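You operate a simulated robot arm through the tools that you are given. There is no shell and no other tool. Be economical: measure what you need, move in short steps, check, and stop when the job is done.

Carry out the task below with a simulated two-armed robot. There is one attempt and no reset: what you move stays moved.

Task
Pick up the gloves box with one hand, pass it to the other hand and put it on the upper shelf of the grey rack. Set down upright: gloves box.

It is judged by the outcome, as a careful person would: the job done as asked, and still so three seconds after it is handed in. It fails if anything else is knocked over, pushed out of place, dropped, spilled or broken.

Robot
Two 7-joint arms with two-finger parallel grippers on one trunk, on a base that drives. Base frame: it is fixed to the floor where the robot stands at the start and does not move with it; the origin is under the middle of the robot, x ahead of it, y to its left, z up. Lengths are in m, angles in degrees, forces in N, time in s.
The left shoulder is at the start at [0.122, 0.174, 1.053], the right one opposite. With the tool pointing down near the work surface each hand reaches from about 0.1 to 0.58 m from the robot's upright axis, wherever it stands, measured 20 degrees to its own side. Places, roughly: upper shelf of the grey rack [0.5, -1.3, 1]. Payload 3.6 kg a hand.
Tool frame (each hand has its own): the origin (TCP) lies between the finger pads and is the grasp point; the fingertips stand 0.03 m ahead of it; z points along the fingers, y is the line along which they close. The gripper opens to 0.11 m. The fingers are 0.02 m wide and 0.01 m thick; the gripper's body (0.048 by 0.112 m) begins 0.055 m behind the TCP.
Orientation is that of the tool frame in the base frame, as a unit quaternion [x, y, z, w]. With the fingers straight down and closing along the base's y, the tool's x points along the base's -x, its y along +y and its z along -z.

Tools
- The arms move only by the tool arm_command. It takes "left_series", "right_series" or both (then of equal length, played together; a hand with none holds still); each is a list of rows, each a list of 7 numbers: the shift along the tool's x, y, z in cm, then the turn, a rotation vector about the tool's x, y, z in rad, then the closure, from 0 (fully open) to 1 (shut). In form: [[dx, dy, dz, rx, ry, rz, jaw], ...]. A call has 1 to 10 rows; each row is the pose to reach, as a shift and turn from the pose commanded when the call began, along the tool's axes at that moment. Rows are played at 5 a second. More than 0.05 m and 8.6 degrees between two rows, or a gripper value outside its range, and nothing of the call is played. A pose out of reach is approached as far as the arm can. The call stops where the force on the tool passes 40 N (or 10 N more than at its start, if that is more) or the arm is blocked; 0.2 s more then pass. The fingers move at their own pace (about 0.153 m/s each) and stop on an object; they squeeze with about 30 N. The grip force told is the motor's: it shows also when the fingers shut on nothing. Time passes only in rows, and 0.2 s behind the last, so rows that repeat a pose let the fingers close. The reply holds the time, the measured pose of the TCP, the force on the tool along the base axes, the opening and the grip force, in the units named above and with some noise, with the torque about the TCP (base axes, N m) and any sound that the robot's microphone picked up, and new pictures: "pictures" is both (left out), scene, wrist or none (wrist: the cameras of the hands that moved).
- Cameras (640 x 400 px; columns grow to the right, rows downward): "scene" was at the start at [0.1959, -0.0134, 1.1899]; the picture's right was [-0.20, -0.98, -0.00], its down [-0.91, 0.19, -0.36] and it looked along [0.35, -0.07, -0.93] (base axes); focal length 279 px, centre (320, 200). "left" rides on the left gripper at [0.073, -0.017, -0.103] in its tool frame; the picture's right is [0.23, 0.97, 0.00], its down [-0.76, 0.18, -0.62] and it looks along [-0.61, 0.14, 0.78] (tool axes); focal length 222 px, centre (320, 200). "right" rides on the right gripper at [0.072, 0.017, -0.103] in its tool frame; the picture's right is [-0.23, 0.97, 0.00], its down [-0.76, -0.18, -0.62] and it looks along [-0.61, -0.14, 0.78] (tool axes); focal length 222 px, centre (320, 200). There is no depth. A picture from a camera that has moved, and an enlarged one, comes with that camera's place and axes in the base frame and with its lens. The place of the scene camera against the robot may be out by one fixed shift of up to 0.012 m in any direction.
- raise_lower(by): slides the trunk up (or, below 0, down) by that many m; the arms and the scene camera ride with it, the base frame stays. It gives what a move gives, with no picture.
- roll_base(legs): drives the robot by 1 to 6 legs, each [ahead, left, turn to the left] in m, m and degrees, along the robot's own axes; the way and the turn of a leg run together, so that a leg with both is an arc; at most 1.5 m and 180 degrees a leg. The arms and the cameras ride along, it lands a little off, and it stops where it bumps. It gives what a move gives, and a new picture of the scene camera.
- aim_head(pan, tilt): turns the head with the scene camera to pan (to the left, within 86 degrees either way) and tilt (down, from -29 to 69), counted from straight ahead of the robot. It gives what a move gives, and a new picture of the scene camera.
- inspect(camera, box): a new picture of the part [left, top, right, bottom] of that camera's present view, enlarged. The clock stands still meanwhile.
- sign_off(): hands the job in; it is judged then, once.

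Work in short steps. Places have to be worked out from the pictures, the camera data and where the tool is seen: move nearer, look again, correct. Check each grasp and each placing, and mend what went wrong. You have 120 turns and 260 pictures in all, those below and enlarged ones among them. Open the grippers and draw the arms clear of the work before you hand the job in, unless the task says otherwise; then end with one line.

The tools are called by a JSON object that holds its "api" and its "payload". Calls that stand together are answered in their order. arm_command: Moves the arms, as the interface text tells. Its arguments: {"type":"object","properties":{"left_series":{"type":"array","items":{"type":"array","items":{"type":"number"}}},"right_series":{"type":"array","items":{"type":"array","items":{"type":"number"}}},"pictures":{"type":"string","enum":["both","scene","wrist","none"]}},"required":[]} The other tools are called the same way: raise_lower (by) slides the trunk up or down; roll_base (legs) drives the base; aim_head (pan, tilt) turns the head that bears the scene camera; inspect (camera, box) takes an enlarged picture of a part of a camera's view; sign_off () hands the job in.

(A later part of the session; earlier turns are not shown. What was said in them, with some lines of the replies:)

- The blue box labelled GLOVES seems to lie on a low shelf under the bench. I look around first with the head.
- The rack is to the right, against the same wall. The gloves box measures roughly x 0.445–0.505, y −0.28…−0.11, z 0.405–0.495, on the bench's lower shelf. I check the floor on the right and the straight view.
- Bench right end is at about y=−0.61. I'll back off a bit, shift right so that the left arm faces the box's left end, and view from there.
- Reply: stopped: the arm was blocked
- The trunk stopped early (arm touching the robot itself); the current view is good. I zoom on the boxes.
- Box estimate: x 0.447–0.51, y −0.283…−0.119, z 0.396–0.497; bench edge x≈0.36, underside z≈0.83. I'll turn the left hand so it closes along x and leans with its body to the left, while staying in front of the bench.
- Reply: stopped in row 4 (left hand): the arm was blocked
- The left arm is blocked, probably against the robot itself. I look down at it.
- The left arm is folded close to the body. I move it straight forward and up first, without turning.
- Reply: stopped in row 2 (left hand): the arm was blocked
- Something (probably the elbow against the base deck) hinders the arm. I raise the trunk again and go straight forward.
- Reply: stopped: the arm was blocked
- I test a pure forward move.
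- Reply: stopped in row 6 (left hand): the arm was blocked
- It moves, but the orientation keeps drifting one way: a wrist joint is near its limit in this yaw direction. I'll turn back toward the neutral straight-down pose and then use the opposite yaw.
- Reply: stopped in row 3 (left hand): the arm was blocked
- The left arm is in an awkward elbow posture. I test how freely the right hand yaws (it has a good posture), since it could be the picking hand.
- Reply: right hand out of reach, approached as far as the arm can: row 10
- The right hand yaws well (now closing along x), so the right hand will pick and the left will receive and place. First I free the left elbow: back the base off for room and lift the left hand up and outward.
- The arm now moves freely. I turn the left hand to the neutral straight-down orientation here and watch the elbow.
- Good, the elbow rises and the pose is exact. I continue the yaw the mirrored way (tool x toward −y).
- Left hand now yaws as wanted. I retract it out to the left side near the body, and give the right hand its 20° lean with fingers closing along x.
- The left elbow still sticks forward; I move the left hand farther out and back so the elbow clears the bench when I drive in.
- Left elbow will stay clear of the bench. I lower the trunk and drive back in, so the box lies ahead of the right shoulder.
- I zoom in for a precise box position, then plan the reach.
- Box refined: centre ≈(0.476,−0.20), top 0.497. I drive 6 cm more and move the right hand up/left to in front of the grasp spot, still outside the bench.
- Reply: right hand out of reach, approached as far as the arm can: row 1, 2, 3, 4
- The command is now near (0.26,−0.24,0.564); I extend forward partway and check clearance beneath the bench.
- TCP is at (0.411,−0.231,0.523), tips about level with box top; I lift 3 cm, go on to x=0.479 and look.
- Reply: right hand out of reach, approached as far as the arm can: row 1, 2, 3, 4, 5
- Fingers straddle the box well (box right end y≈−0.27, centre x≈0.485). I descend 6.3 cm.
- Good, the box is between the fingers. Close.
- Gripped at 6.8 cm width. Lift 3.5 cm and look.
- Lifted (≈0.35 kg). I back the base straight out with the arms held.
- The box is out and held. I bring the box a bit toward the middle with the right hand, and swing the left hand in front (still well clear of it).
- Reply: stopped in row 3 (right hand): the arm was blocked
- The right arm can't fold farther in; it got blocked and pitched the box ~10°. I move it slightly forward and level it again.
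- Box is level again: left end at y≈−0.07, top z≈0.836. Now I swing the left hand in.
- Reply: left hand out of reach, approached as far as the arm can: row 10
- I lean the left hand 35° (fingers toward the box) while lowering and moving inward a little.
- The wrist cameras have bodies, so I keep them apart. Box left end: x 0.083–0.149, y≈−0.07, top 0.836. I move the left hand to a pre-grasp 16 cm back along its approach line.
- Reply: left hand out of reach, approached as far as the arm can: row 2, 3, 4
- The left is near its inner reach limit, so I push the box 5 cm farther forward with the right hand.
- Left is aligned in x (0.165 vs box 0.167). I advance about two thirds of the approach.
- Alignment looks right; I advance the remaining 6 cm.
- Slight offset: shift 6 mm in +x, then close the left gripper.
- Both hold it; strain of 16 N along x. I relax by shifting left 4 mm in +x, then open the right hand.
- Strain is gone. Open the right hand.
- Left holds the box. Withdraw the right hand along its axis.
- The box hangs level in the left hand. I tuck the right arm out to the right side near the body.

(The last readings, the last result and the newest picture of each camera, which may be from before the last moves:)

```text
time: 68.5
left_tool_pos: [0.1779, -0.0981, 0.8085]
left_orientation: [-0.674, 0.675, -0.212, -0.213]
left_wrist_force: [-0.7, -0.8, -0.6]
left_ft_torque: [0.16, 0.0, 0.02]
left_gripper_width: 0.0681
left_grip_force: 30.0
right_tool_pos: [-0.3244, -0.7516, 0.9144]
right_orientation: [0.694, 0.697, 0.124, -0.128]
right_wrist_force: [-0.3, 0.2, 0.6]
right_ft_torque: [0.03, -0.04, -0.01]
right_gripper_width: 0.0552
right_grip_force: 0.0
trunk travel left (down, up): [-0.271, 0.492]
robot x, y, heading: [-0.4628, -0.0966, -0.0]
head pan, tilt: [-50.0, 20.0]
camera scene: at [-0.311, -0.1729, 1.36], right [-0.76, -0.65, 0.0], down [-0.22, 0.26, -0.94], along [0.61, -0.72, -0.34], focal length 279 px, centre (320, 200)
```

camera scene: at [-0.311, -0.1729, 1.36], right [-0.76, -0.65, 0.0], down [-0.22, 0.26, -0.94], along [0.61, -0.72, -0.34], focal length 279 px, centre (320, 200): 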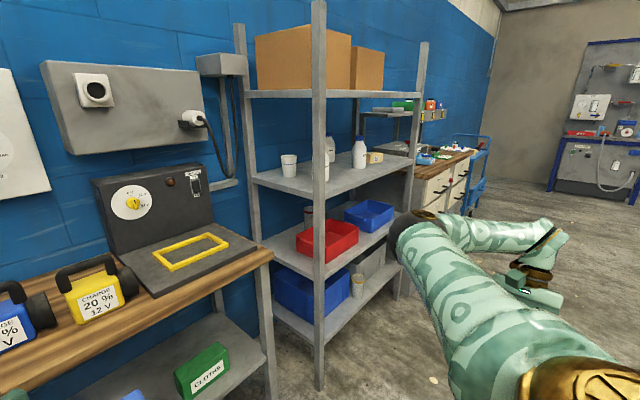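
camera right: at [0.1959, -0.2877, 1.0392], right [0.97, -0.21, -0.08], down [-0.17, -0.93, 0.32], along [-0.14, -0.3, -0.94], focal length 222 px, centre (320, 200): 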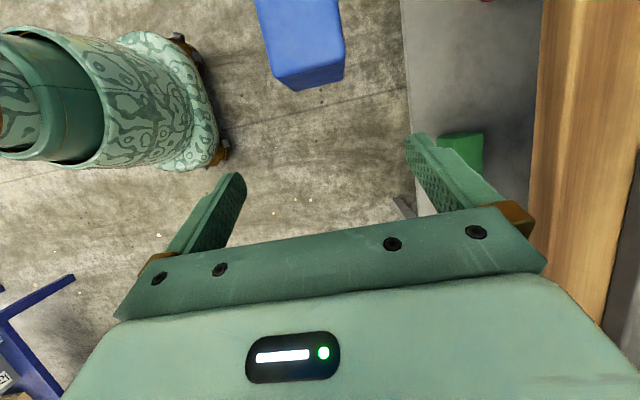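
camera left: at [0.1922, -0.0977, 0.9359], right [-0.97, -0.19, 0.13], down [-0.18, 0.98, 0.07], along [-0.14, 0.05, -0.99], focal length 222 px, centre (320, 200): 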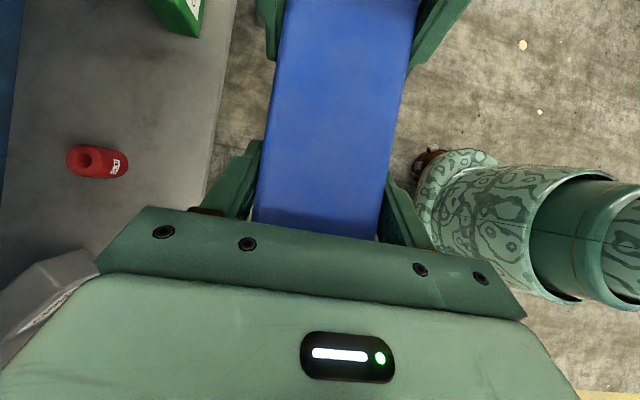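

The rack's bottle shelf looks like the z≈1 upper shelf. I back up slightly and drive right to stand in front of the rack.

{"api": "roll_base", "payload": {"legs": [[-0.12, 0, 0], [0, -0.7, 0]]}}

{"api": "aim_head", "payload": {"pan": -25, "tilt": 20}}

```text
time: 73.1
left_tool_pos: [0.06, -0.7923, 0.8087]
left_orientation: [0.674, -0.674, 0.212, 0.213]
left_wrist_force: [0.5, -0.2, -3.4]
left_ft_torque: [0.15, -0.02, 0.0]
left_gripper_width: 0.0674
left_grip_force: 29.9
right_tool_pos: [-0.4425, -1.4462, 0.9144]
right_orientation: [0.695, 0.697, 0.124, -0.127]
right_wrist_force: [-0.7, -0.7, 0.2]
right_ft_torque: [0.02, -0.01, 0.01]
right_gripper_width: 0.0551
right_grip_force: 0.0
trunk travel left (down, up): [-0.271, 0.492]
robot x, y, heading: [-0.5829, -0.7936, -0.2]
head pan, tilt: [-50.0, 20.0]
camera scene: at [-0.4293, -0.8676, 1.3601], right [-0.77, -0.64, 0.0], down [-0.22, 0.26, -0.94], along [0.6, -0.72, -0.34], focal length 279 px, centre (320, 200)
```

scene: 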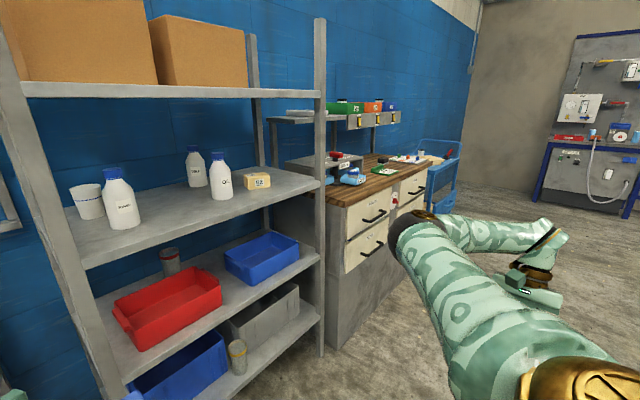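

```text
time: 74.0
left_tool_pos: [0.0597, -0.7923, 0.8092]
left_orientation: [-0.674, 0.674, -0.212, -0.213]
left_wrist_force: [-0.7, 0.3, -3.0]
left_ft_torque: [0.17, 0.01, -0.02]
left_gripper_width: 0.0676
left_grip_force: 30.3
right_tool_pos: [-0.4437, -1.4453, 0.9141]
right_orientation: [0.695, 0.697, 0.124, -0.127]
right_wrist_force: [0.3, 0.9, 0.7]
right_ft_torque: [0.01, 0.01, -0.02]
right_gripper_width: 0.0549
right_grip_force: 0.0
trunk travel left (down, up): [-0.271, 0.492]
robot x, y, heading: [-0.5775, -0.7929, -0.0]
head pan, tilt: [-25.0, 20.0]
camera scene: at [-0.4049, -0.8352, 1.3601], right [-0.42, -0.91, 0.0], down [-0.31, 0.14, -0.94], along [0.85, -0.4, -0.34], focal length 279 px, centre (320, 200)
```

scene: 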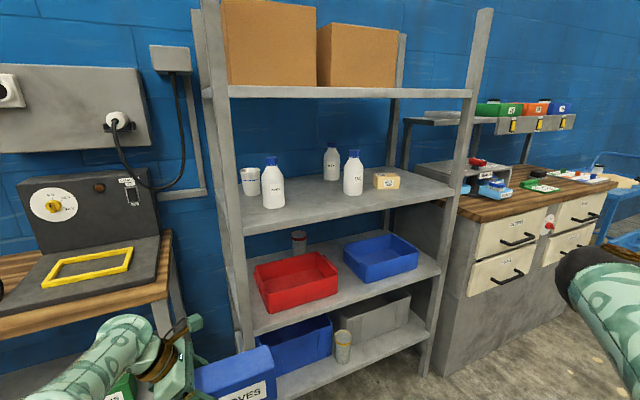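

Bottle shelf measures z≈0.99 (front edge x≈0.345, y −0.95…−1.84); next shelf ≈1.36. There's a free spot around y≈−1.28 between the bottles. I drive right 0.43 m and raise the trunk 0.15 m.

{"api": "roll_base", "payload": {"legs": [[0, -0.43, 0]]}}

{"api": "raise_lower", "payload": {"by": 0.15}}

{"api": "aim_head", "payload": {"pan": 0, "tilt": 25}}

```text
time: 76.7
left_tool_pos: [0.0597, -1.224, 0.809]
left_orientation: [0.675, -0.674, 0.213, 0.213]
left_wrist_force: [0.0, -0.1, -2.8]
left_ft_torque: [0.17, 0.02, -0.01]
left_gripper_width: 0.0682
left_grip_force: 30.0
right_tool_pos: [-0.4434, -1.877, 0.9138]
right_orientation: [0.695, 0.696, 0.125, -0.128]
right_wrist_force: [-0.2, -0.6, -0.5]
right_ft_torque: [0.05, -0.04, -0.02]
right_gripper_width: 0.0551
right_grip_force: 0.0
trunk travel left (down, up): [-0.271, 0.492]
robot x, y, heading: [-0.5815, -1.223, 0.2]
head pan, tilt: [-25.0, 20.0]
camera scene: at [-0.4044, -1.267, 1.3601], right [-0.42, -0.91, 0.0], down [-0.31, 0.15, -0.94], along [0.85, -0.4, -0.34], focal length 279 px, centre (320, 200)
```

scene: 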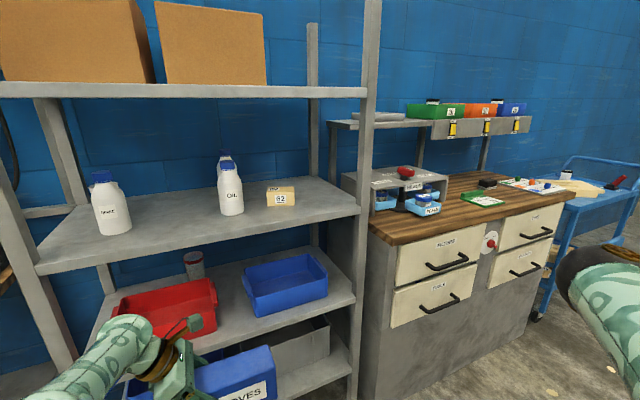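

```text
time: 78.4
left_tool_pos: [0.0543, -1.2238, 1.0263]
left_orientation: [-0.661, 0.686, -0.25, -0.175]
left_wrist_force: [-0.9, 0.7, -3.3]
left_ft_torque: [0.16, -0.01, 0.0]
left_gripper_width: 0.0679
left_grip_force: 29.9
right_tool_pos: [-0.4438, -1.8772, 1.0629]
right_orientation: [0.695, 0.697, 0.125, -0.127]
right_wrist_force: [0.1, 0.0, -0.2]
right_ft_torque: [-0.01, 0.0, 0.0]
right_gripper_width: 0.0551
right_grip_force: 0.0
trunk travel left (down, up): [-0.421, 0.342]
robot x, y, heading: [-0.5794, -1.2278, 0.0]
head pan, tilt: [-25.0, 20.0]
```

```text
time: 79.3
left_tool_pos: [0.0542, -1.2248, 1.0265]
left_orientation: [-0.66, 0.686, -0.25, -0.176]
left_wrist_force: [-0.5, 0.3, -2.8]
left_ft_torque: [0.16, 0.02, -0.04]
left_gripper_width: 0.0677
left_grip_force: 29.7
right_tool_pos: [-0.4438, -1.8776, 1.0652]
right_orientation: [0.695, 0.697, 0.125, -0.126]
right_wrist_force: [0.0, -0.7, 0.1]
right_ft_torque: [-0.01, -0.01, 0.01]
right_gripper_width: 0.055
right_grip_force: 0.2
trunk travel left (down, up): [-0.421, 0.342]
robot x, y, heading: [-0.5831, -1.2238, 0.1]
head pan, tilt: [0.0, 25.0]
camera scene: at [-0.4495, -1.227, 1.5044], right [0.0, -1.0, 0.0], down [-0.42, 0.0, -0.91], along [0.91, 0.0, -0.42], focal length 279 px, centre (320, 200)
```

scene: 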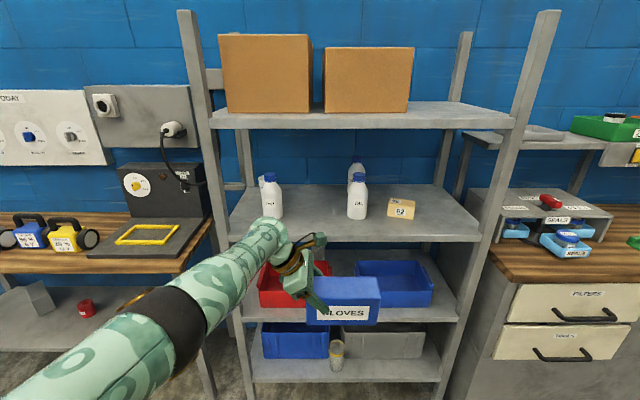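

The left hand came up 22 cm and pitched the box ~6° during the raise. I check what a hold command does.

{"api": "arm_command", "payload": {"left_series": [[0, 0, 0, 0, 0, 0, 1], [0, 0, 0, 0, 0, 0, 1]], "pictures": "none"}}

{"api": "inspect", "payload": {"camera": "scene", "box": [220, 170, 460, 330]}}

```text
time: 79.9
left_tool_pos: [0.0549, -1.2234, 1.0267]
left_orientation: [-0.661, 0.685, -0.251, -0.176]
left_wrist_force: [0.4, 0.0, -2.6]
left_ft_torque: [0.19, -0.02, -0.01]
left_gripper_width: 0.0679
left_grip_force: 30.3
right_tool_pos: [-0.4436, -1.877, 1.066]
right_orientation: [0.695, 0.697, 0.125, -0.127]
right_wrist_force: [-0.5, -0.2, 0.9]
right_ft_torque: [0.02, -0.01, 0.0]
right_gripper_width: 0.055
right_grip_force: 0.0
trunk travel left (down, up): [-0.421, 0.342]
robot x, y, heading: [-0.5804, -1.2232, -0.1]
head pan, tilt: [0.0, 25.0]
```

```text
2.50 times, centred on (340, 250) of scene
camera zoom: at [-0.4495, -1.2269, 1.5043], right [0.0, -1.0, 0.0], down [-0.42, 0.0, -0.91], along [0.91, 0.0, -0.42], focal length 697 px, centre (270, 75)
```

zoom: 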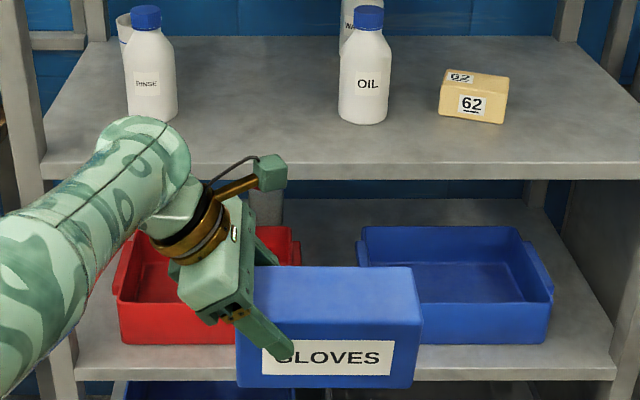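

Stable. I level the box and raise it 10 cm with the arm.

{"api": "arm_command", "payload": {"left_series": [[1.5, -0.3, -2.1, -0.022, 0, -0.017, 1], [2.9, -0.6, -4.1, -0.045, -0.001, -0.033, 1], [4.3, -0.8, -6.1, -0.067, -0.002, -0.05, 1], [5.7, -1.1, -8.1, -0.089, -0.002, -0.066, 1], [5.7, -1.1, -8.1, -0.089, -0.002, -0.066, 1]], "pictures": "scene"}}

```text
time: 81.1
left_tool_pos: [0.0511, -1.2244, 1.125]
left_orientation: [0.675, -0.674, 0.212, 0.211]
left_wrist_force: [0.3, -0.1, -3.8]
left_ft_torque: [0.2, 0.02, 0.0]
left_gripper_width: 0.0679
left_grip_force: 30.1
left hand out of reach, approached as far as the arm can: row 4, 5
right_tool_pos: [-0.4432, -1.876, 1.065]
right_orientation: [0.695, 0.696, 0.124, -0.128]
right_wrist_force: [-0.4, 0.2, 0.6]
right_ft_torque: [-0.01, 0.02, 0.02]
right_gripper_width: 0.0549
right_grip_force: 0.1
trunk travel left (down, up): [-0.421, 0.342]
robot x, y, heading: [-0.5756, -1.2271, 0.2]
head pan, tilt: [0.0, 25.0]
camera scene: at [-0.4491, -1.2265, 1.5043], right [0.0, -1.0, 0.0], down [-0.42, 0.0, -0.91], along [0.91, 0.0, -0.42], focal length 279 px, centre (320, 200)
```

scene: 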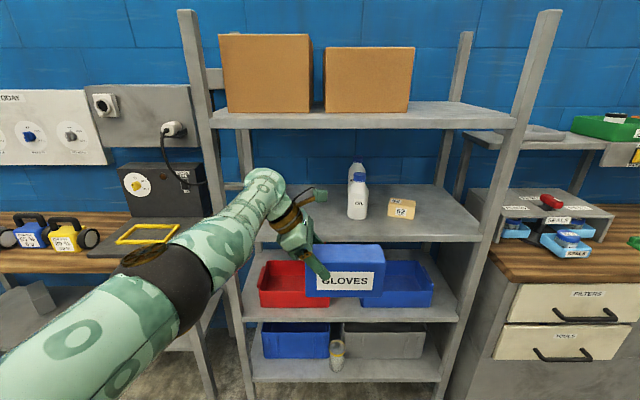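

Level now. Shelf top measured ≈1.00, underside of the shelf above ≈1.36. I lower 2.5 cm to sit mid-gap, and drive up to just short of the rack edge.

{"api": "arm_command", "payload": {"left_series": [[-0.7, 0, 1.0, 0, 0, 0, 1], [-1.4, 0, 2.05, 0, 0, 0, 1], [-1.4, 0, 2.05, 0, 0, 0, 1]], "pictures": "none"}}

{"api": "roll_base", "payload": {"legs": [[0.18, -0.02, 0]]}}

```text
time: 81.9
left_tool_pos: [0.0495, -1.2239, 1.099]
left_orientation: [0.675, -0.674, 0.214, 0.211]
left_wrist_force: [-0.1, 0.6, -3.4]
left_ft_torque: [0.16, -0.01, 0.04]
left_gripper_width: 0.0677
left_grip_force: 29.8
right_tool_pos: [-0.4447, -1.8771, 1.0644]
right_orientation: [0.695, 0.697, 0.125, -0.126]
right_wrist_force: [-0.3, -1.0, -0.6]
right_ft_torque: [0.04, 0.05, -0.04]
right_gripper_width: 0.0551
right_grip_force: 0.0
trunk travel left (down, up): [-0.421, 0.342]
robot x, y, heading: [-0.5825, -1.2266, -0.1]
head pan, tilt: [0.0, 25.0]
```

```text
time: 83.4
left_tool_pos: [0.2322, -1.2455, 1.0988]
left_orientation: [0.675, -0.674, 0.214, 0.211]
left_wrist_force: [0.9, -0.3, -2.6]
left_ft_torque: [0.16, 0.02, -0.01]
left_gripper_width: 0.0677
left_grip_force: 29.9
right_tool_pos: [-0.2603, -1.8973, 1.065]
right_orientation: [0.696, 0.696, 0.125, -0.127]
right_wrist_force: [0.6, 0.0, -0.2]
right_ft_torque: [0.0, 0.0, 0.0]
right_gripper_width: 0.0548
right_grip_force: 0.0
trunk travel left (down, up): [-0.421, 0.342]
robot x, y, heading: [-0.3973, -1.243, 0.4]
head pan, tilt: [0.0, 25.0]
camera scene: at [-0.2658, -1.2472, 1.5042], right [0.0, -1.0, 0.0], down [-0.42, 0.0, -0.91], along [0.91, 0.0, -0.42], focal length 279 px, centre (320, 200)
```

scene: 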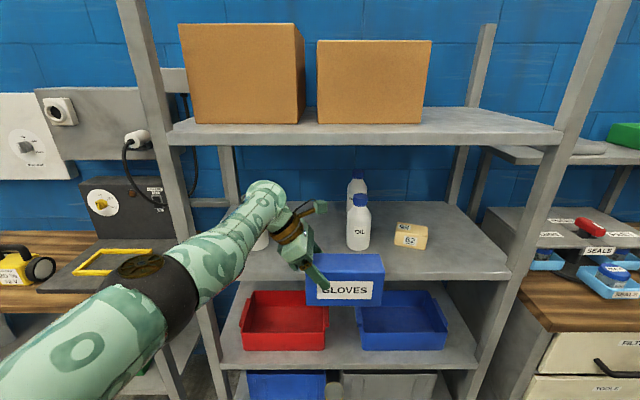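

{"api": "inspect", "payload": {"camera": "scene", "box": [280, 180, 540, 330]}}

{"api": "inspect", "payload": {"camera": "left", "box": [0, 0, 640, 400]}}

```text
2.46 times, centred on (410, 255) of scene
camera zoom: at [-0.2658, -1.2472, 1.5042], right [0.0, -1.0, 0.0], down [-0.42, 0.0, -0.91], along [0.91, 0.0, -0.42], focal length 686 px, centre (98, 65)
```

zoom: 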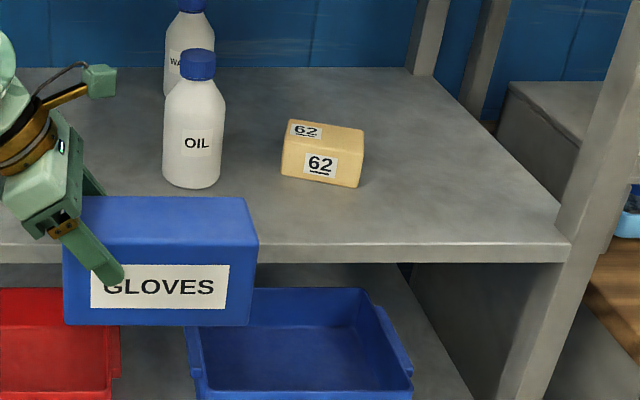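

```text
1.00 times, centred on (320, 200) of left (not enlarged: the box is as wide or as high as the picture)
camera zoom: at [0.2488, -1.245, 1.2267], right [-0.97, -0.19, 0.13], down [-0.18, 0.98, 0.07], along [-0.14, 0.05, -0.99], focal length 222 px, centre (320, 200)
```

zoom: 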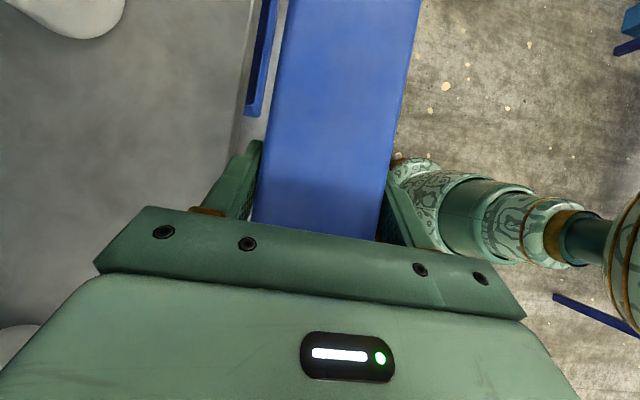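

Re-measured with both cameras: shelf front x≈0.313, top z≈1.025; box bottom now ≈1.03, so I need to rise 2.7 cm (about 3 cm free above and below). Then I creep in 9 cm.

{"api": "arm_command", "payload": {"left_series": [[0.8, 0, -1.1, 0, 0, 0, 1], [1.55, 0, -2.2, 0, 0, 0, 1], [1.55, 0, -2.2, 0, 0, 0, 1]], "pictures": "scene"}}

```text
time: 84.2
left_tool_pos: [0.2315, -1.2451, 1.1292]
left_orientation: [0.675, -0.674, 0.214, 0.211]
left_wrist_force: [-0.6, 0.5, -3.1]
left_ft_torque: [0.16, 0.01, -0.01]
left_gripper_width: 0.0678
left_grip_force: 29.9
right_tool_pos: [-0.2628, -1.897, 1.065]
right_orientation: [0.696, 0.696, 0.124, -0.126]
right_wrist_force: [1.1, 0.0, 0.6]
right_ft_torque: [-0.01, -0.03, 0.01]
right_gripper_width: 0.0549
right_grip_force: 0.1
trunk travel left (down, up): [-0.421, 0.342]
robot x, y, heading: [-0.3957, -1.2454, -0.1]
head pan, tilt: [0.0, 25.0]
camera scene: at [-0.2674, -1.2469, 1.5044], right [0.0, -1.0, 0.0], down [-0.42, 0.0, -0.91], along [0.91, 0.0, -0.42], focal length 279 px, centre (320, 200)
```

scene: 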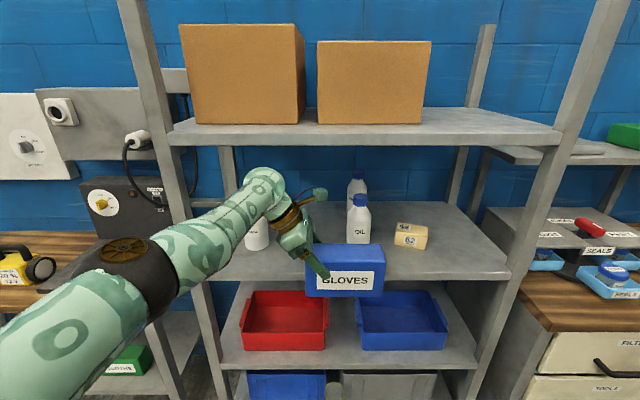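

Margins: 3.7 cm below, 2.2 cm above; I lower 8 mm and drive in 9 cm.

{"api": "arm_command", "payload": {"left_series": [[-0.46, 0, 0.66, 0, 0, 0, 1], [-0.46, 0, 0.66, 0, 0, 0, 1]], "pictures": "none"}}

{"api": "roll_base", "payload": {"legs": [[0.09, 0, 0]]}}

{"api": "inspect", "payload": {"camera": "left", "box": [0, 0, 640, 400]}}

```text
time: 84.8
left_tool_pos: [0.2309, -1.2441, 1.1186]
left_orientation: [-0.674, 0.675, -0.214, -0.211]
left_wrist_force: [-0.1, -0.6, -2.7]
left_ft_torque: [0.15, 0.05, 0.0]
left_gripper_width: 0.0679
left_grip_force: 30.0
right_tool_pos: [-0.2623, -1.8979, 1.0651]
right_orientation: [0.695, 0.696, 0.125, -0.127]
right_wrist_force: [0.5, 0.2, 0.7]
right_ft_torque: [0.0, 0.01, 0.02]
right_gripper_width: 0.0549
right_grip_force: 0.1
trunk travel left (down, up): [-0.421, 0.342]
robot x, y, heading: [-0.3982, -1.2428, -0.1]
head pan, tilt: [0.0, 25.0]
```

```text
time: 85.9
left_tool_pos: [0.3242, -1.2447, 1.119]
left_orientation: [0.675, -0.674, 0.213, 0.211]
left_wrist_force: [-0.2, -0.3, -3.2]
left_ft_torque: [0.14, 0.02, -0.03]
left_gripper_width: 0.0678
left_grip_force: 30.0
right_tool_pos: [-0.1708, -1.8966, 1.0645]
right_orientation: [0.695, 0.696, 0.124, -0.127]
right_wrist_force: [0.4, -0.6, 0.5]
right_ft_torque: [0.01, 0.03, 0.02]
right_gripper_width: 0.0548
right_grip_force: 0.1
trunk travel left (down, up): [-0.421, 0.342]
robot x, y, heading: [-0.3033, -1.2424, 0.2]
head pan, tilt: [0.0, 25.0]
camera scene: at [-0.1744, -1.2471, 1.5042], right [0.0, -1.0, 0.0], down [-0.42, 0.0, -0.91], along [0.91, 0.0, -0.42], focal length 279 px, centre (320, 200)
```

scene: 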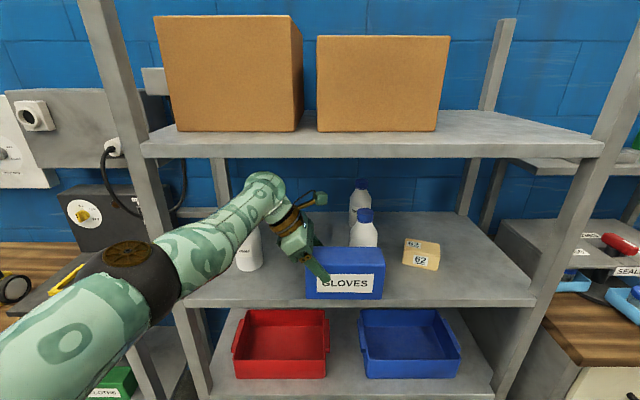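

```text
1.00 times, centred on (320, 200) of left (not enlarged: the box is as wide or as high as the picture)
camera zoom: at [0.3399, -1.2451, 1.2459], right [-0.97, -0.19, 0.13], down [-0.18, 0.98, 0.07], along [-0.14, 0.05, -0.99], focal length 222 px, centre (320, 200)
```

zoom: 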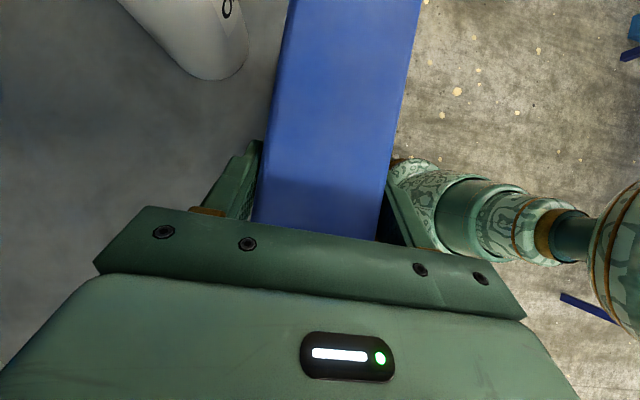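

The left camera shows the OIL bottle's front at x≈0.40–0.43, closer than thought, so I'll place the box between OIL and RINSE: shift left 7.7 cm here, then go in ~3.5 cm.

{"api": "roll_base", "payload": {"legs": [[0, 0.075, 0]]}}

{"api": "inspect", "payload": {"camera": "left", "box": [0, 0, 640, 400]}}

{"api": "inspect", "payload": {"camera": "scene", "box": [180, 140, 460, 320]}}

```text
time: 87.0
left_tool_pos: [0.3241, -1.1686, 1.1195]
left_orientation: [0.675, -0.674, 0.214, 0.211]
left_wrist_force: [-0.1, 0.5, -2.5]
left_ft_torque: [0.12, -0.03, 0.0]
left_gripper_width: 0.0679
left_grip_force: 29.8
right_tool_pos: [-0.1722, -1.8208, 1.0649]
right_orientation: [0.696, 0.696, 0.124, -0.127]
right_wrist_force: [0.5, 0.2, 0.8]
right_ft_torque: [-0.01, -0.02, 0.02]
right_gripper_width: 0.0551
right_grip_force: 0.0
trunk travel left (down, up): [-0.421, 0.342]
robot x, y, heading: [-0.3049, -1.1659, -0.1]
head pan, tilt: [0.0, 25.0]
camera scene: at [-0.1757, -1.1701, 1.5043], right [0.0, -1.0, 0.0], down [-0.42, 0.0, -0.91], along [0.91, 0.0, -0.42], focal length 279 px, centre (320, 200)
```

scene: 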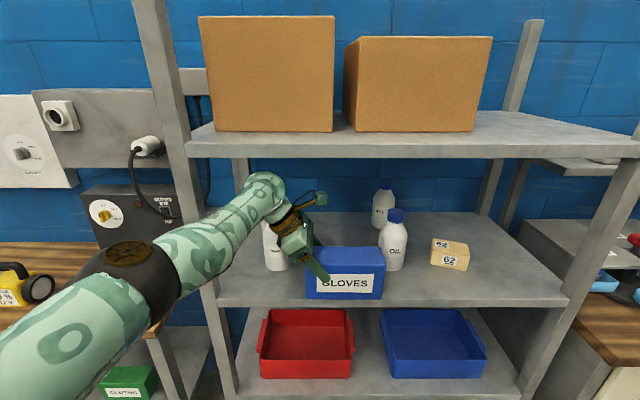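

```text
1.00 times, centred on (320, 200) of left (not enlarged: the box is as wide or as high as the picture)
camera zoom: at [0.339, -1.1684, 1.2465], right [-0.97, -0.19, 0.13], down [-0.18, 0.98, 0.07], along [-0.14, 0.05, -0.99], focal length 222 px, centre (320, 200)
```

zoom: 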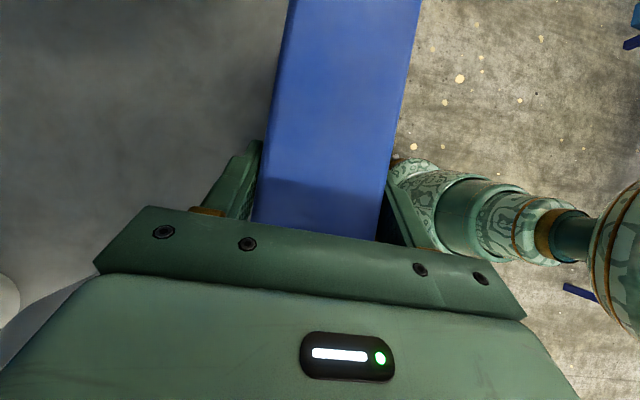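

```text
2.22 times, centred on (320, 230) of scene
camera zoom: at [-0.1757, -1.1701, 1.5043], right [0.0, -1.0, 0.0], down [-0.42, 0.0, -0.91], along [0.91, 0.0, -0.42], focal length 619 px, centre (320, 133)
```

zoom: 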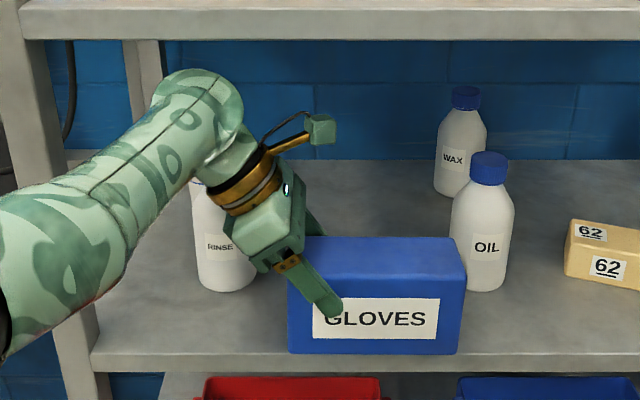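

RINSE spans y −1.02…−1.09, OIL −1.325…−1.40, both fronts at x≈0.416; box right end ≈−1.305 fits. I drive in 3.7 cm.

{"api": "roll_base", "payload": {"legs": [[0.037, 0, 0]]}}

{"api": "inspect", "payload": {"camera": "left", "box": [0, 0, 640, 400]}}

{"api": "inspect", "payload": {"camera": "scene", "box": [180, 150, 460, 330]}}

```text
time: 87.8
left_tool_pos: [0.3602, -1.17, 1.1193]
left_orientation: [0.675, -0.675, 0.213, 0.211]
left_wrist_force: [0.5, 0.8, -4.1]
left_ft_torque: [0.14, 0.01, -0.04]
left_gripper_width: 0.068
left_grip_force: 30.4
right_tool_pos: [-0.1345, -1.823, 1.0642]
right_orientation: [0.696, 0.696, 0.125, -0.127]
right_wrist_force: [0.3, 0.1, 0.2]
right_ft_torque: [0.05, 0.02, 0.0]
right_gripper_width: 0.0551
right_grip_force: 0.1
trunk travel left (down, up): [-0.421, 0.342]
robot x, y, heading: [-0.2696, -1.1725, -0.3]
head pan, tilt: [0.0, 25.0]
camera scene: at [-0.1389, -1.1725, 1.5044], right [0.0, -1.0, 0.0], down [-0.42, 0.0, -0.91], along [0.91, 0.0, -0.42], focal length 279 px, centre (320, 200)
```

scene: 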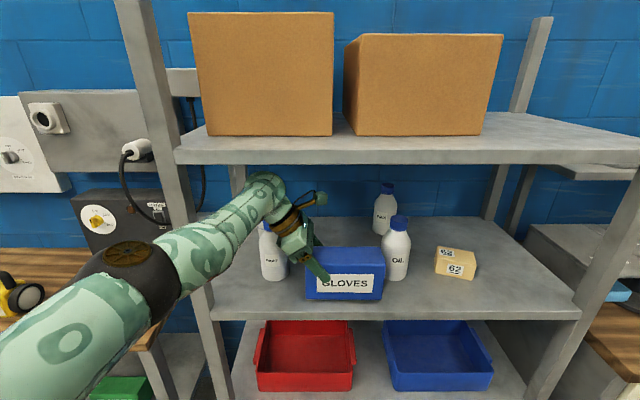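

```text
1.00 times, centred on (320, 200) of left (not enlarged: the box is as wide or as high as the picture)
camera zoom: at [0.3757, -1.1708, 1.2467], right [-0.97, -0.19, 0.13], down [-0.18, 0.98, 0.07], along [-0.14, 0.05, -0.99], focal length 222 px, centre (320, 200)
```

zoom: 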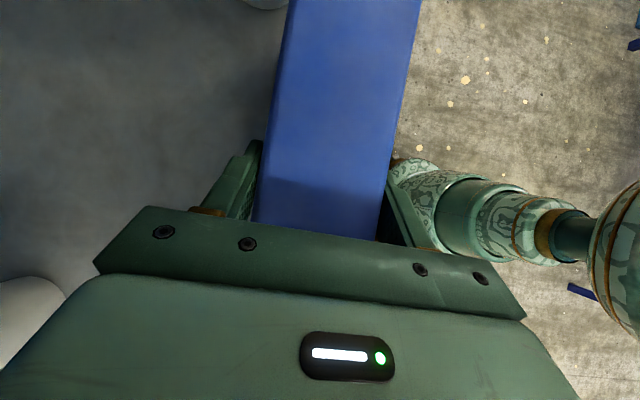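

```text
2.22 times, centred on (320, 240) of scene
camera zoom: at [-0.1389, -1.1725, 1.5044], right [0.0, -1.0, 0.0], down [-0.42, 0.0, -0.91], along [0.91, 0.0, -0.42], focal length 619 px, centre (320, 111)
```

zoom: 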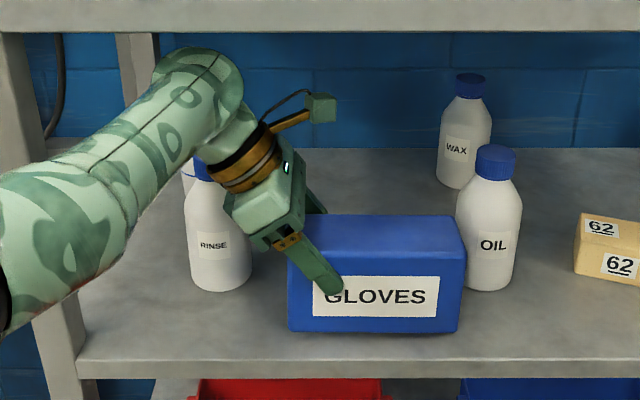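

Clear on all sides; box bottom ≈2 cm above the shelf. I move 1 cm deeper and lower 1.7 cm.

{"api": "arm_command", "payload": {"left_series": [[0, -0.5, 0, 0, 0, 0, 1], [0, -1.0, 0, 0, 0, 0, 1], [-0.5, -1.0, 0.7, 0, 0, 0, 1], [-1.0, -1.0, 1.4, 0, 0, 0, 1], [-1.0, -1.0, 1.4, 0, 0, 0, 1]], "pictures": "scene"}}

```text
time: 89.0
left_tool_pos: [0.3613, -1.1645, 1.1024]
left_orientation: [-0.674, 0.674, -0.215, -0.21]
left_wrist_force: [3.3, -0.1, 24.0]
left_ft_torque: [0.0, 0.5, -0.03]
left_gripper_width: 0.0679
left_grip_force: 29.6
left hand out of reach, approached as far as the arm can: row 1, 2, 3, 4, 5
right_tool_pos: [-0.1364, -1.8229, 1.064]
right_orientation: [0.696, 0.695, 0.126, -0.126]
right_wrist_force: [-0.4, -0.9, 0.4]
right_ft_torque: [-0.01, 0.01, 0.03]
right_gripper_width: 0.0552
right_grip_force: 0.1
trunk travel left (down, up): [-0.421, 0.342]
robot x, y, heading: [-0.2685, -1.1698, 0.0]
head pan, tilt: [0.0, 25.0]
camera scene: at [-0.1413, -1.172, 1.5049], right [0.0, -1.0, 0.0], down [-0.42, 0.0, -0.91], along [0.91, 0.0, -0.42], focal length 279 px, centre (320, 200)
```

scene: 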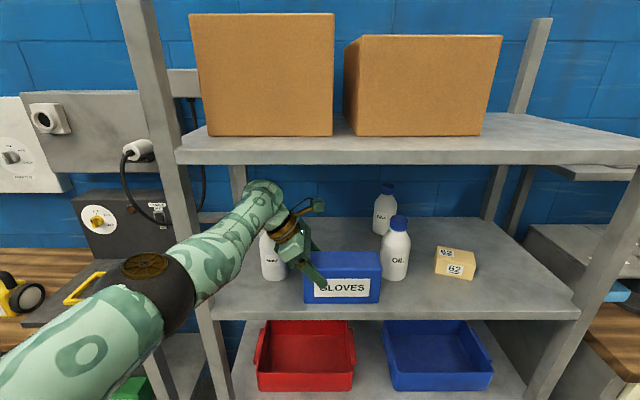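

Contact with the shelf (24 N). I look closely at the front edge margin.

{"api": "inspect", "payload": {"camera": "scene", "box": [220, 200, 440, 330]}}

{"api": "inspect", "payload": {"camera": "left", "box": [0, 0, 640, 400]}}

```text
2.91 times, centred on (330, 265) of scene
camera zoom: at [-0.1413, -1.172, 1.5049], right [0.0, -1.0, 0.0], down [-0.42, 0.0, -0.91], along [0.91, 0.0, -0.42], focal length 811 px, centre (291, 11)
```

zoom: 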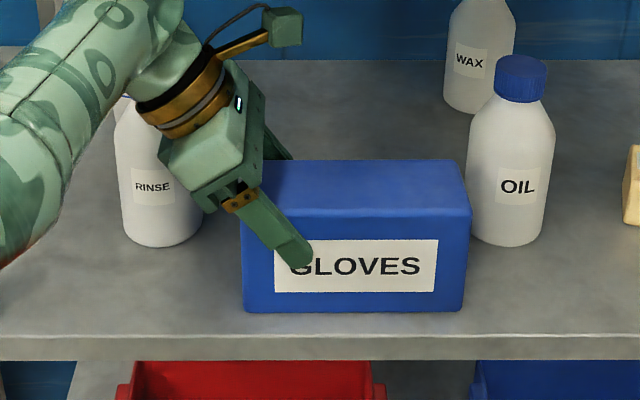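

```text
1.00 times, centred on (320, 200) of left (not enlarged: the box is as wide or as high as the picture)
camera zoom: at [0.3759, -1.1639, 1.231], right [-0.97, -0.19, 0.12], down [-0.18, 0.98, 0.07], along [-0.13, 0.05, -0.99], focal length 222 px, centre (320, 200)
```

zoom: 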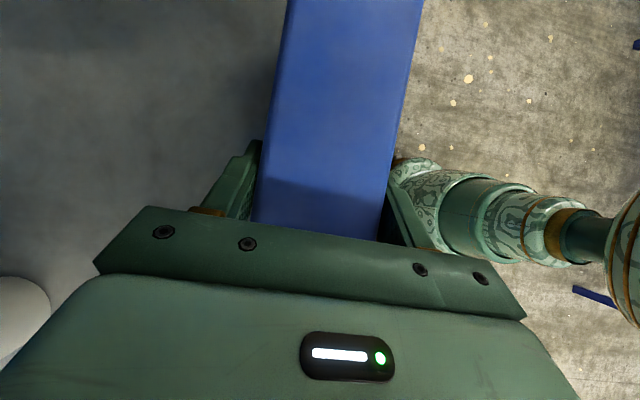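

The box stands ~2 cm behind the shelf edge, clear of both bottles. I relieve the press by 3 mm and open partly.

{"api": "arm_command", "payload": {"left_series": [[0.17, 0, -0.25, 0, 0, 0, 1], [0.17, 0, -0.25, 0, 0, 0, 1]], "pictures": "none"}}

```text
time: 89.6
left_tool_pos: [0.362, -1.1649, 1.1031]
left_orientation: [-0.674, 0.674, -0.215, -0.211]
left_wrist_force: [3.0, -2.3, 9.8]
left_ft_torque: [-0.83, 0.04, 0.34]
left_gripper_width: 0.068
left_grip_force: 29.9
right_tool_pos: [-0.1362, -1.8228, 1.0646]
right_orientation: [0.696, 0.696, 0.126, -0.126]
right_wrist_force: [0.6, 0.4, -0.3]
right_ft_torque: [0.02, -0.02, 0.03]
right_gripper_width: 0.0549
right_grip_force: 0.1
trunk travel left (down, up): [-0.421, 0.342]
robot x, y, heading: [-0.2722, -1.1698, -0.1]
head pan, tilt: [0.0, 25.0]
```

Pressing eased to ~10 N. Now open to about 9 cm.

{"api": "arm_command", "payload": {"left_series": [[0, 0, 0, 0, 0, 0, 0.6], [0, 0, 0, 0, 0, 0, 0.2], [0, 0, 0, 0, 0, 0, 0.15], [0, 0, 0, 0, 0, 0, 0.15]]}}

```text
time: 90.6
left_tool_pos: [0.3618, -1.1635, 1.1033]
left_orientation: [0.675, -0.674, 0.213, 0.21]
left_wrist_force: [0.1, 0.3, 0.5]
left_ft_torque: [-0.01, 0.0, 0.01]
left_gripper_width: 0.0932
left_grip_force: 0.1
right_tool_pos: [-0.1348, -1.8225, 1.0641]
right_orientation: [0.695, 0.696, 0.125, -0.126]
right_wrist_force: [-0.3, 0.2, 0.2]
right_ft_torque: [0.03, 0.0, -0.03]
right_gripper_width: 0.0552
right_grip_force: 0.1
trunk travel left (down, up): [-0.421, 0.342]
robot x, y, heading: [-0.2694, -1.1713, -0.2]
head pan, tilt: [0.0, 25.0]
camera scene: at [-0.1392, -1.172, 1.5044], right [0.0, -1.0, 0.0], down [-0.42, 0.0, -0.91], along [0.91, 0.0, -0.42], focal length 279 px, centre (320, 200)
camera left: at [0.3768, -1.1639, 1.2304], right [-0.97, -0.19, 0.13], down [-0.18, 0.98, 0.07], along [-0.14, 0.05, -0.99], focal length 222 px, centre (320, 200)
```

scene: 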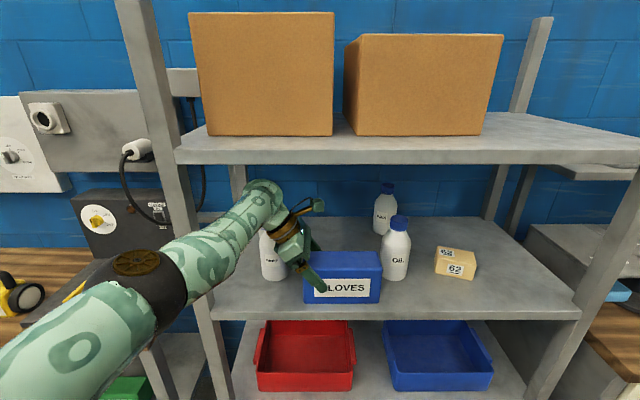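
left: 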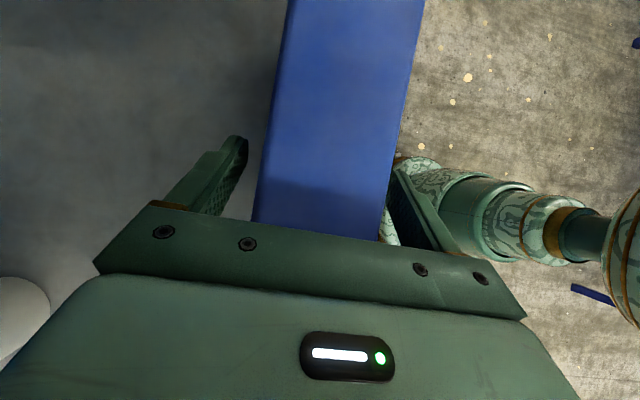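

Released; box stands free. I retreat carefully: a touch toward the robot, then up-left between the box and the shelf above—half first.

{"api": "arm_command", "payload": {"left_series": [[0, 0.4, 0, 0, 0, 0, 0.15], [-0.5, 0.4, -1.1, 0, 0, 0, 0.15], [-1.0, 0.4, -2.1, 0, 0, 0, 0.15], [-1.45, 0.4, -3.15, 0, 0, 0, 0.15]]}}

```text
time: 91.6
left_tool_pos: [0.3668, -1.1354, 1.1201]
left_orientation: [-0.674, 0.675, -0.212, -0.212]
left_wrist_force: [0.1, -0.7, 0.3]
left_ft_torque: [0.05, -0.02, -0.02]
left_gripper_width: 0.0936
left_grip_force: 0.0
left hand out of reach, approached as far as the arm can: row 2, 3, 4
right_tool_pos: [-0.1349, -1.823, 1.0644]
right_orientation: [0.696, 0.696, 0.125, -0.126]
right_wrist_force: [0.2, -0.4, -0.1]
right_ft_torque: [-0.01, 0.01, 0.02]
right_gripper_width: 0.0552
right_grip_force: 0.1
trunk travel left (down, up): [-0.421, 0.342]
robot x, y, heading: [-0.2691, -1.1653, -0.1]
head pan, tilt: [0.0, 25.0]
camera scene: at [-0.1394, -1.1719, 1.5044], right [0.0, -1.0, 0.0], down [-0.42, 0.0, -0.91], along [0.91, 0.0, -0.42], focal length 279 px, centre (320, 200)
camera left: at [0.3818, -1.136, 1.2478], right [-0.97, -0.19, 0.13], down [-0.18, 0.98, 0.07], along [-0.14, 0.05, -0.99], focal length 222 px, centre (320, 200)
```

scene: 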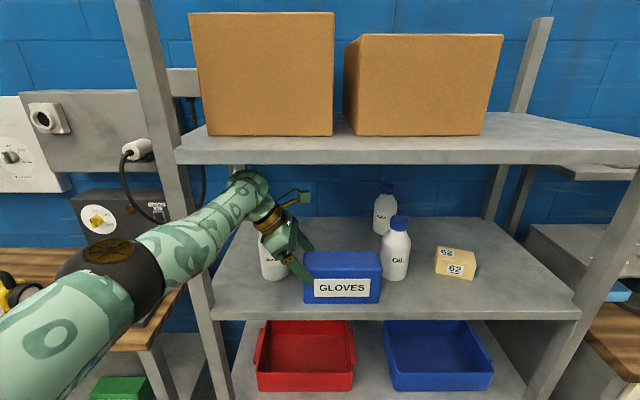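
left: 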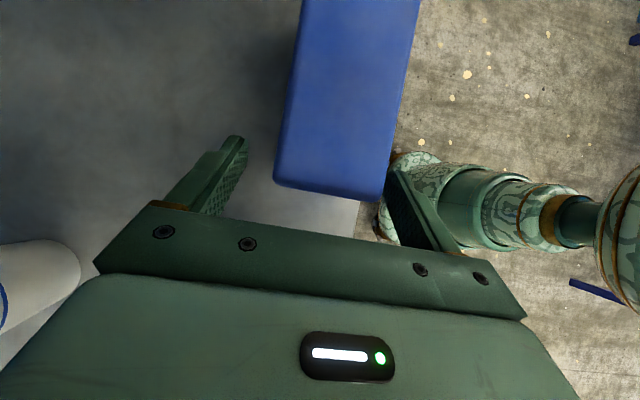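

The arm is at its inner fold limit, so I use the base: slide left 4.5 cm with 8 mm back, taking the fingertips past the box's end.

{"api": "roll_base", "payload": {"legs": [[-0.008, 0.045, 0]]}}

{"api": "inspect", "payload": {"camera": "left", "box": [0, 0, 640, 400]}}

{"api": "inspect", "payload": {"camera": "scene", "box": [200, 150, 440, 310]}}

```text
time: 92.5
left_tool_pos: [0.3582, -1.0884, 1.1204]
left_orientation: [0.675, -0.674, 0.213, 0.211]
left_wrist_force: [-0.6, -0.1, 0.4]
left_ft_torque: [-0.03, -0.02, 0.04]
left_gripper_width: 0.0932
left_grip_force: 0.0
right_tool_pos: [-0.1427, -1.7747, 1.0658]
right_orientation: [0.695, 0.696, 0.124, -0.126]
right_wrist_force: [-0.1, -0.3, -0.1]
right_ft_torque: [-0.06, 0.0, -0.01]
right_gripper_width: 0.055
right_grip_force: 0.1
trunk travel left (down, up): [-0.421, 0.342]
robot x, y, heading: [-0.2772, -1.1244, -0.1]
head pan, tilt: [0.0, 25.0]
camera scene: at [-0.1477, -1.1243, 1.5044], right [0.0, -1.0, 0.0], down [-0.42, 0.0, -0.91], along [0.91, 0.0, -0.42], focal length 279 px, centre (320, 200)
```

scene: 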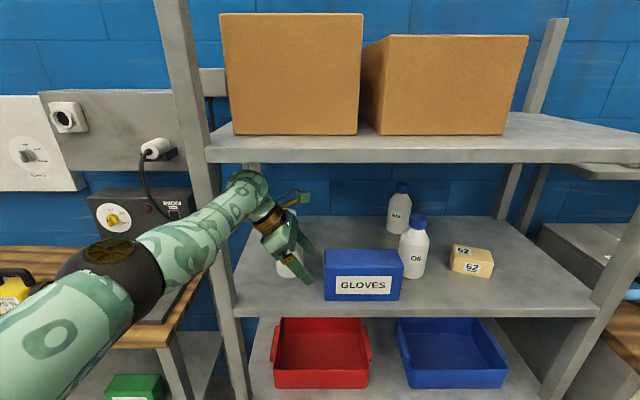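

```text
1.00 times, centred on (320, 200) of left (not enlarged: the box is as wide or as high as the picture)
camera zoom: at [0.3736, -1.0884, 1.2474], right [-0.97, -0.19, 0.13], down [-0.18, 0.98, 0.07], along [-0.14, 0.05, -0.99], focal length 222 px, centre (320, 200)
```

zoom: 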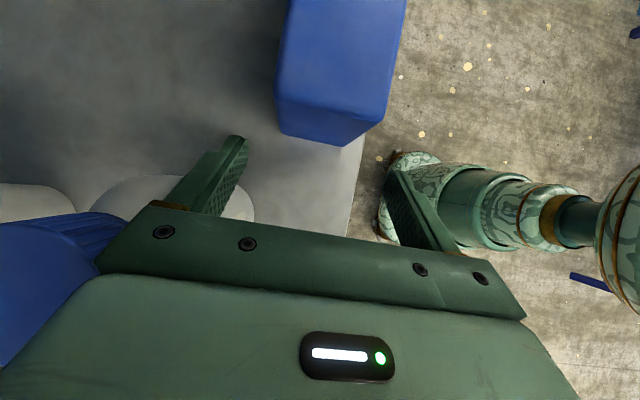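

```text
2.50 times, centred on (320, 230) of scene
camera zoom: at [-0.1477, -1.1243, 1.5044], right [0.0, -1.0, 0.0], down [-0.42, 0.0, -0.91], along [0.91, 0.0, -0.42], focal length 697 px, centre (320, 125)
```

zoom: 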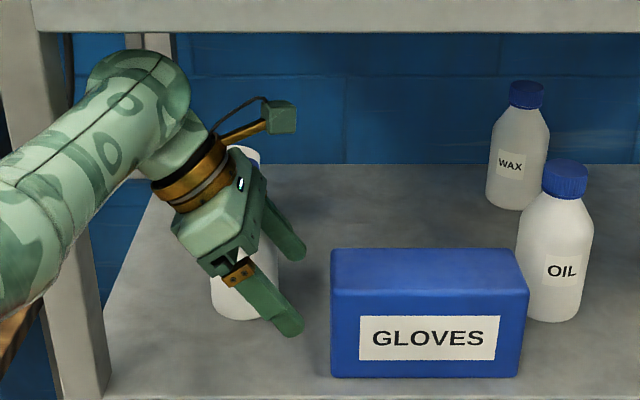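

Fingers are past the box's end and touching nothing. I back straight out.

{"api": "roll_base", "payload": {"legs": [[-0.35, 0, 0]]}}

{"api": "inspect", "payload": {"camera": "scene", "box": [200, 100, 560, 320]}}

```text
time: 94.8
left_tool_pos: [0.0077, -1.0896, 1.1205]
left_orientation: [-0.674, 0.675, -0.213, -0.211]
left_wrist_force: [-0.2, -0.5, -0.4]
left_ft_torque: [-0.03, 0.02, 0.02]
left_gripper_width: 0.0936
left_grip_force: 0.0
right_tool_pos: [-0.4942, -1.7758, 1.0649]
right_orientation: [0.697, 0.695, 0.127, -0.126]
right_wrist_force: [0.3, -0.1, -1.2]
right_ft_torque: [-0.03, 0.01, -0.02]
right_gripper_width: 0.055
right_grip_force: 0.1
trunk travel left (down, up): [-0.421, 0.342]
robot x, y, heading: [-0.6303, -1.1238, -0.0]
head pan, tilt: [0.0, 25.0]
camera scene: at [-0.4985, -1.1263, 1.5045], right [0.0, -1.0, 0.0], down [-0.42, 0.0, -0.91], along [0.91, 0.0, -0.42], focal length 279 px, centre (320, 200)
```

scene: 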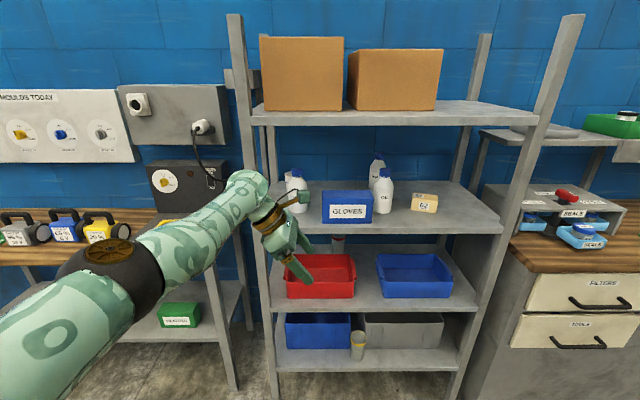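

```text
1.78 times, centred on (380, 210) of scene
camera zoom: at [-0.4985, -1.1263, 1.5045], right [0.0, -1.0, 0.0], down [-0.42, 0.0, -0.91], along [0.91, 0.0, -0.42], focal length 496 px, centre (213, 182)
```

zoom: 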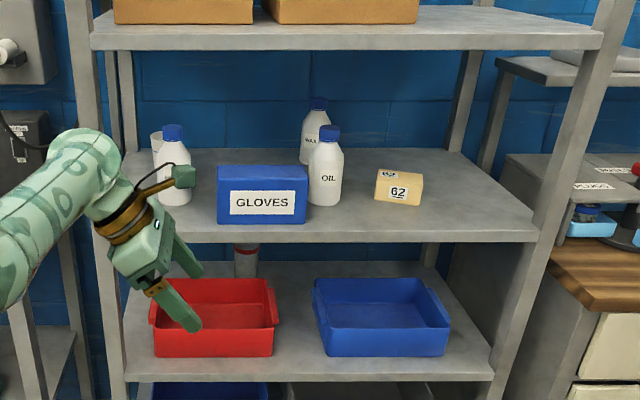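

The gloves box stands upright on the shelf and everything else is in place. I open both grippers fully.

{"api": "arm_command", "payload": {"left_series": [[0, 0, 0, 0, 0, 0, 0], [0, 0, 0, 0, 0, 0, 0]], "right_series": [[0, 0, 0, 0, 0, 0, 0], [0, 0, 0, 0, 0, 0, 0]], "pictures": "none"}}

```text
time: 95.4
left_tool_pos: [0.0081, -1.0896, 1.1195]
left_orientation: [-0.674, 0.676, -0.212, -0.211]
left_wrist_force: [0.6, 0.1, 0.7]
left_ft_torque: [0.03, -0.03, -0.03]
left_gripper_width: 0.1098
left_grip_force: 0.0
right_tool_pos: [-0.4939, -1.7762, 1.065]
right_orientation: [0.697, 0.695, 0.125, -0.126]
right_wrist_force: [-0.4, -0.4, -0.2]
right_ft_torque: [0.04, 0.01, 0.01]
right_gripper_width: 0.1097
right_grip_force: 0.0
trunk travel left (down, up): [-0.421, 0.342]
robot x, y, heading: [-0.6257, -1.1235, -0.1]
head pan, tilt: [0.0, 25.0]
```

Both grippers are open and clear of the rack; I hand the job in.

{"api": "sign_off", "payload": {}}

```text
The job is handed in.
```

The right hand picked up the gloves box and passed it to the left, which set it upright on the rack's upper shelf (the one with the bottles, about 1 m high), with nothing else knocked over or moved.
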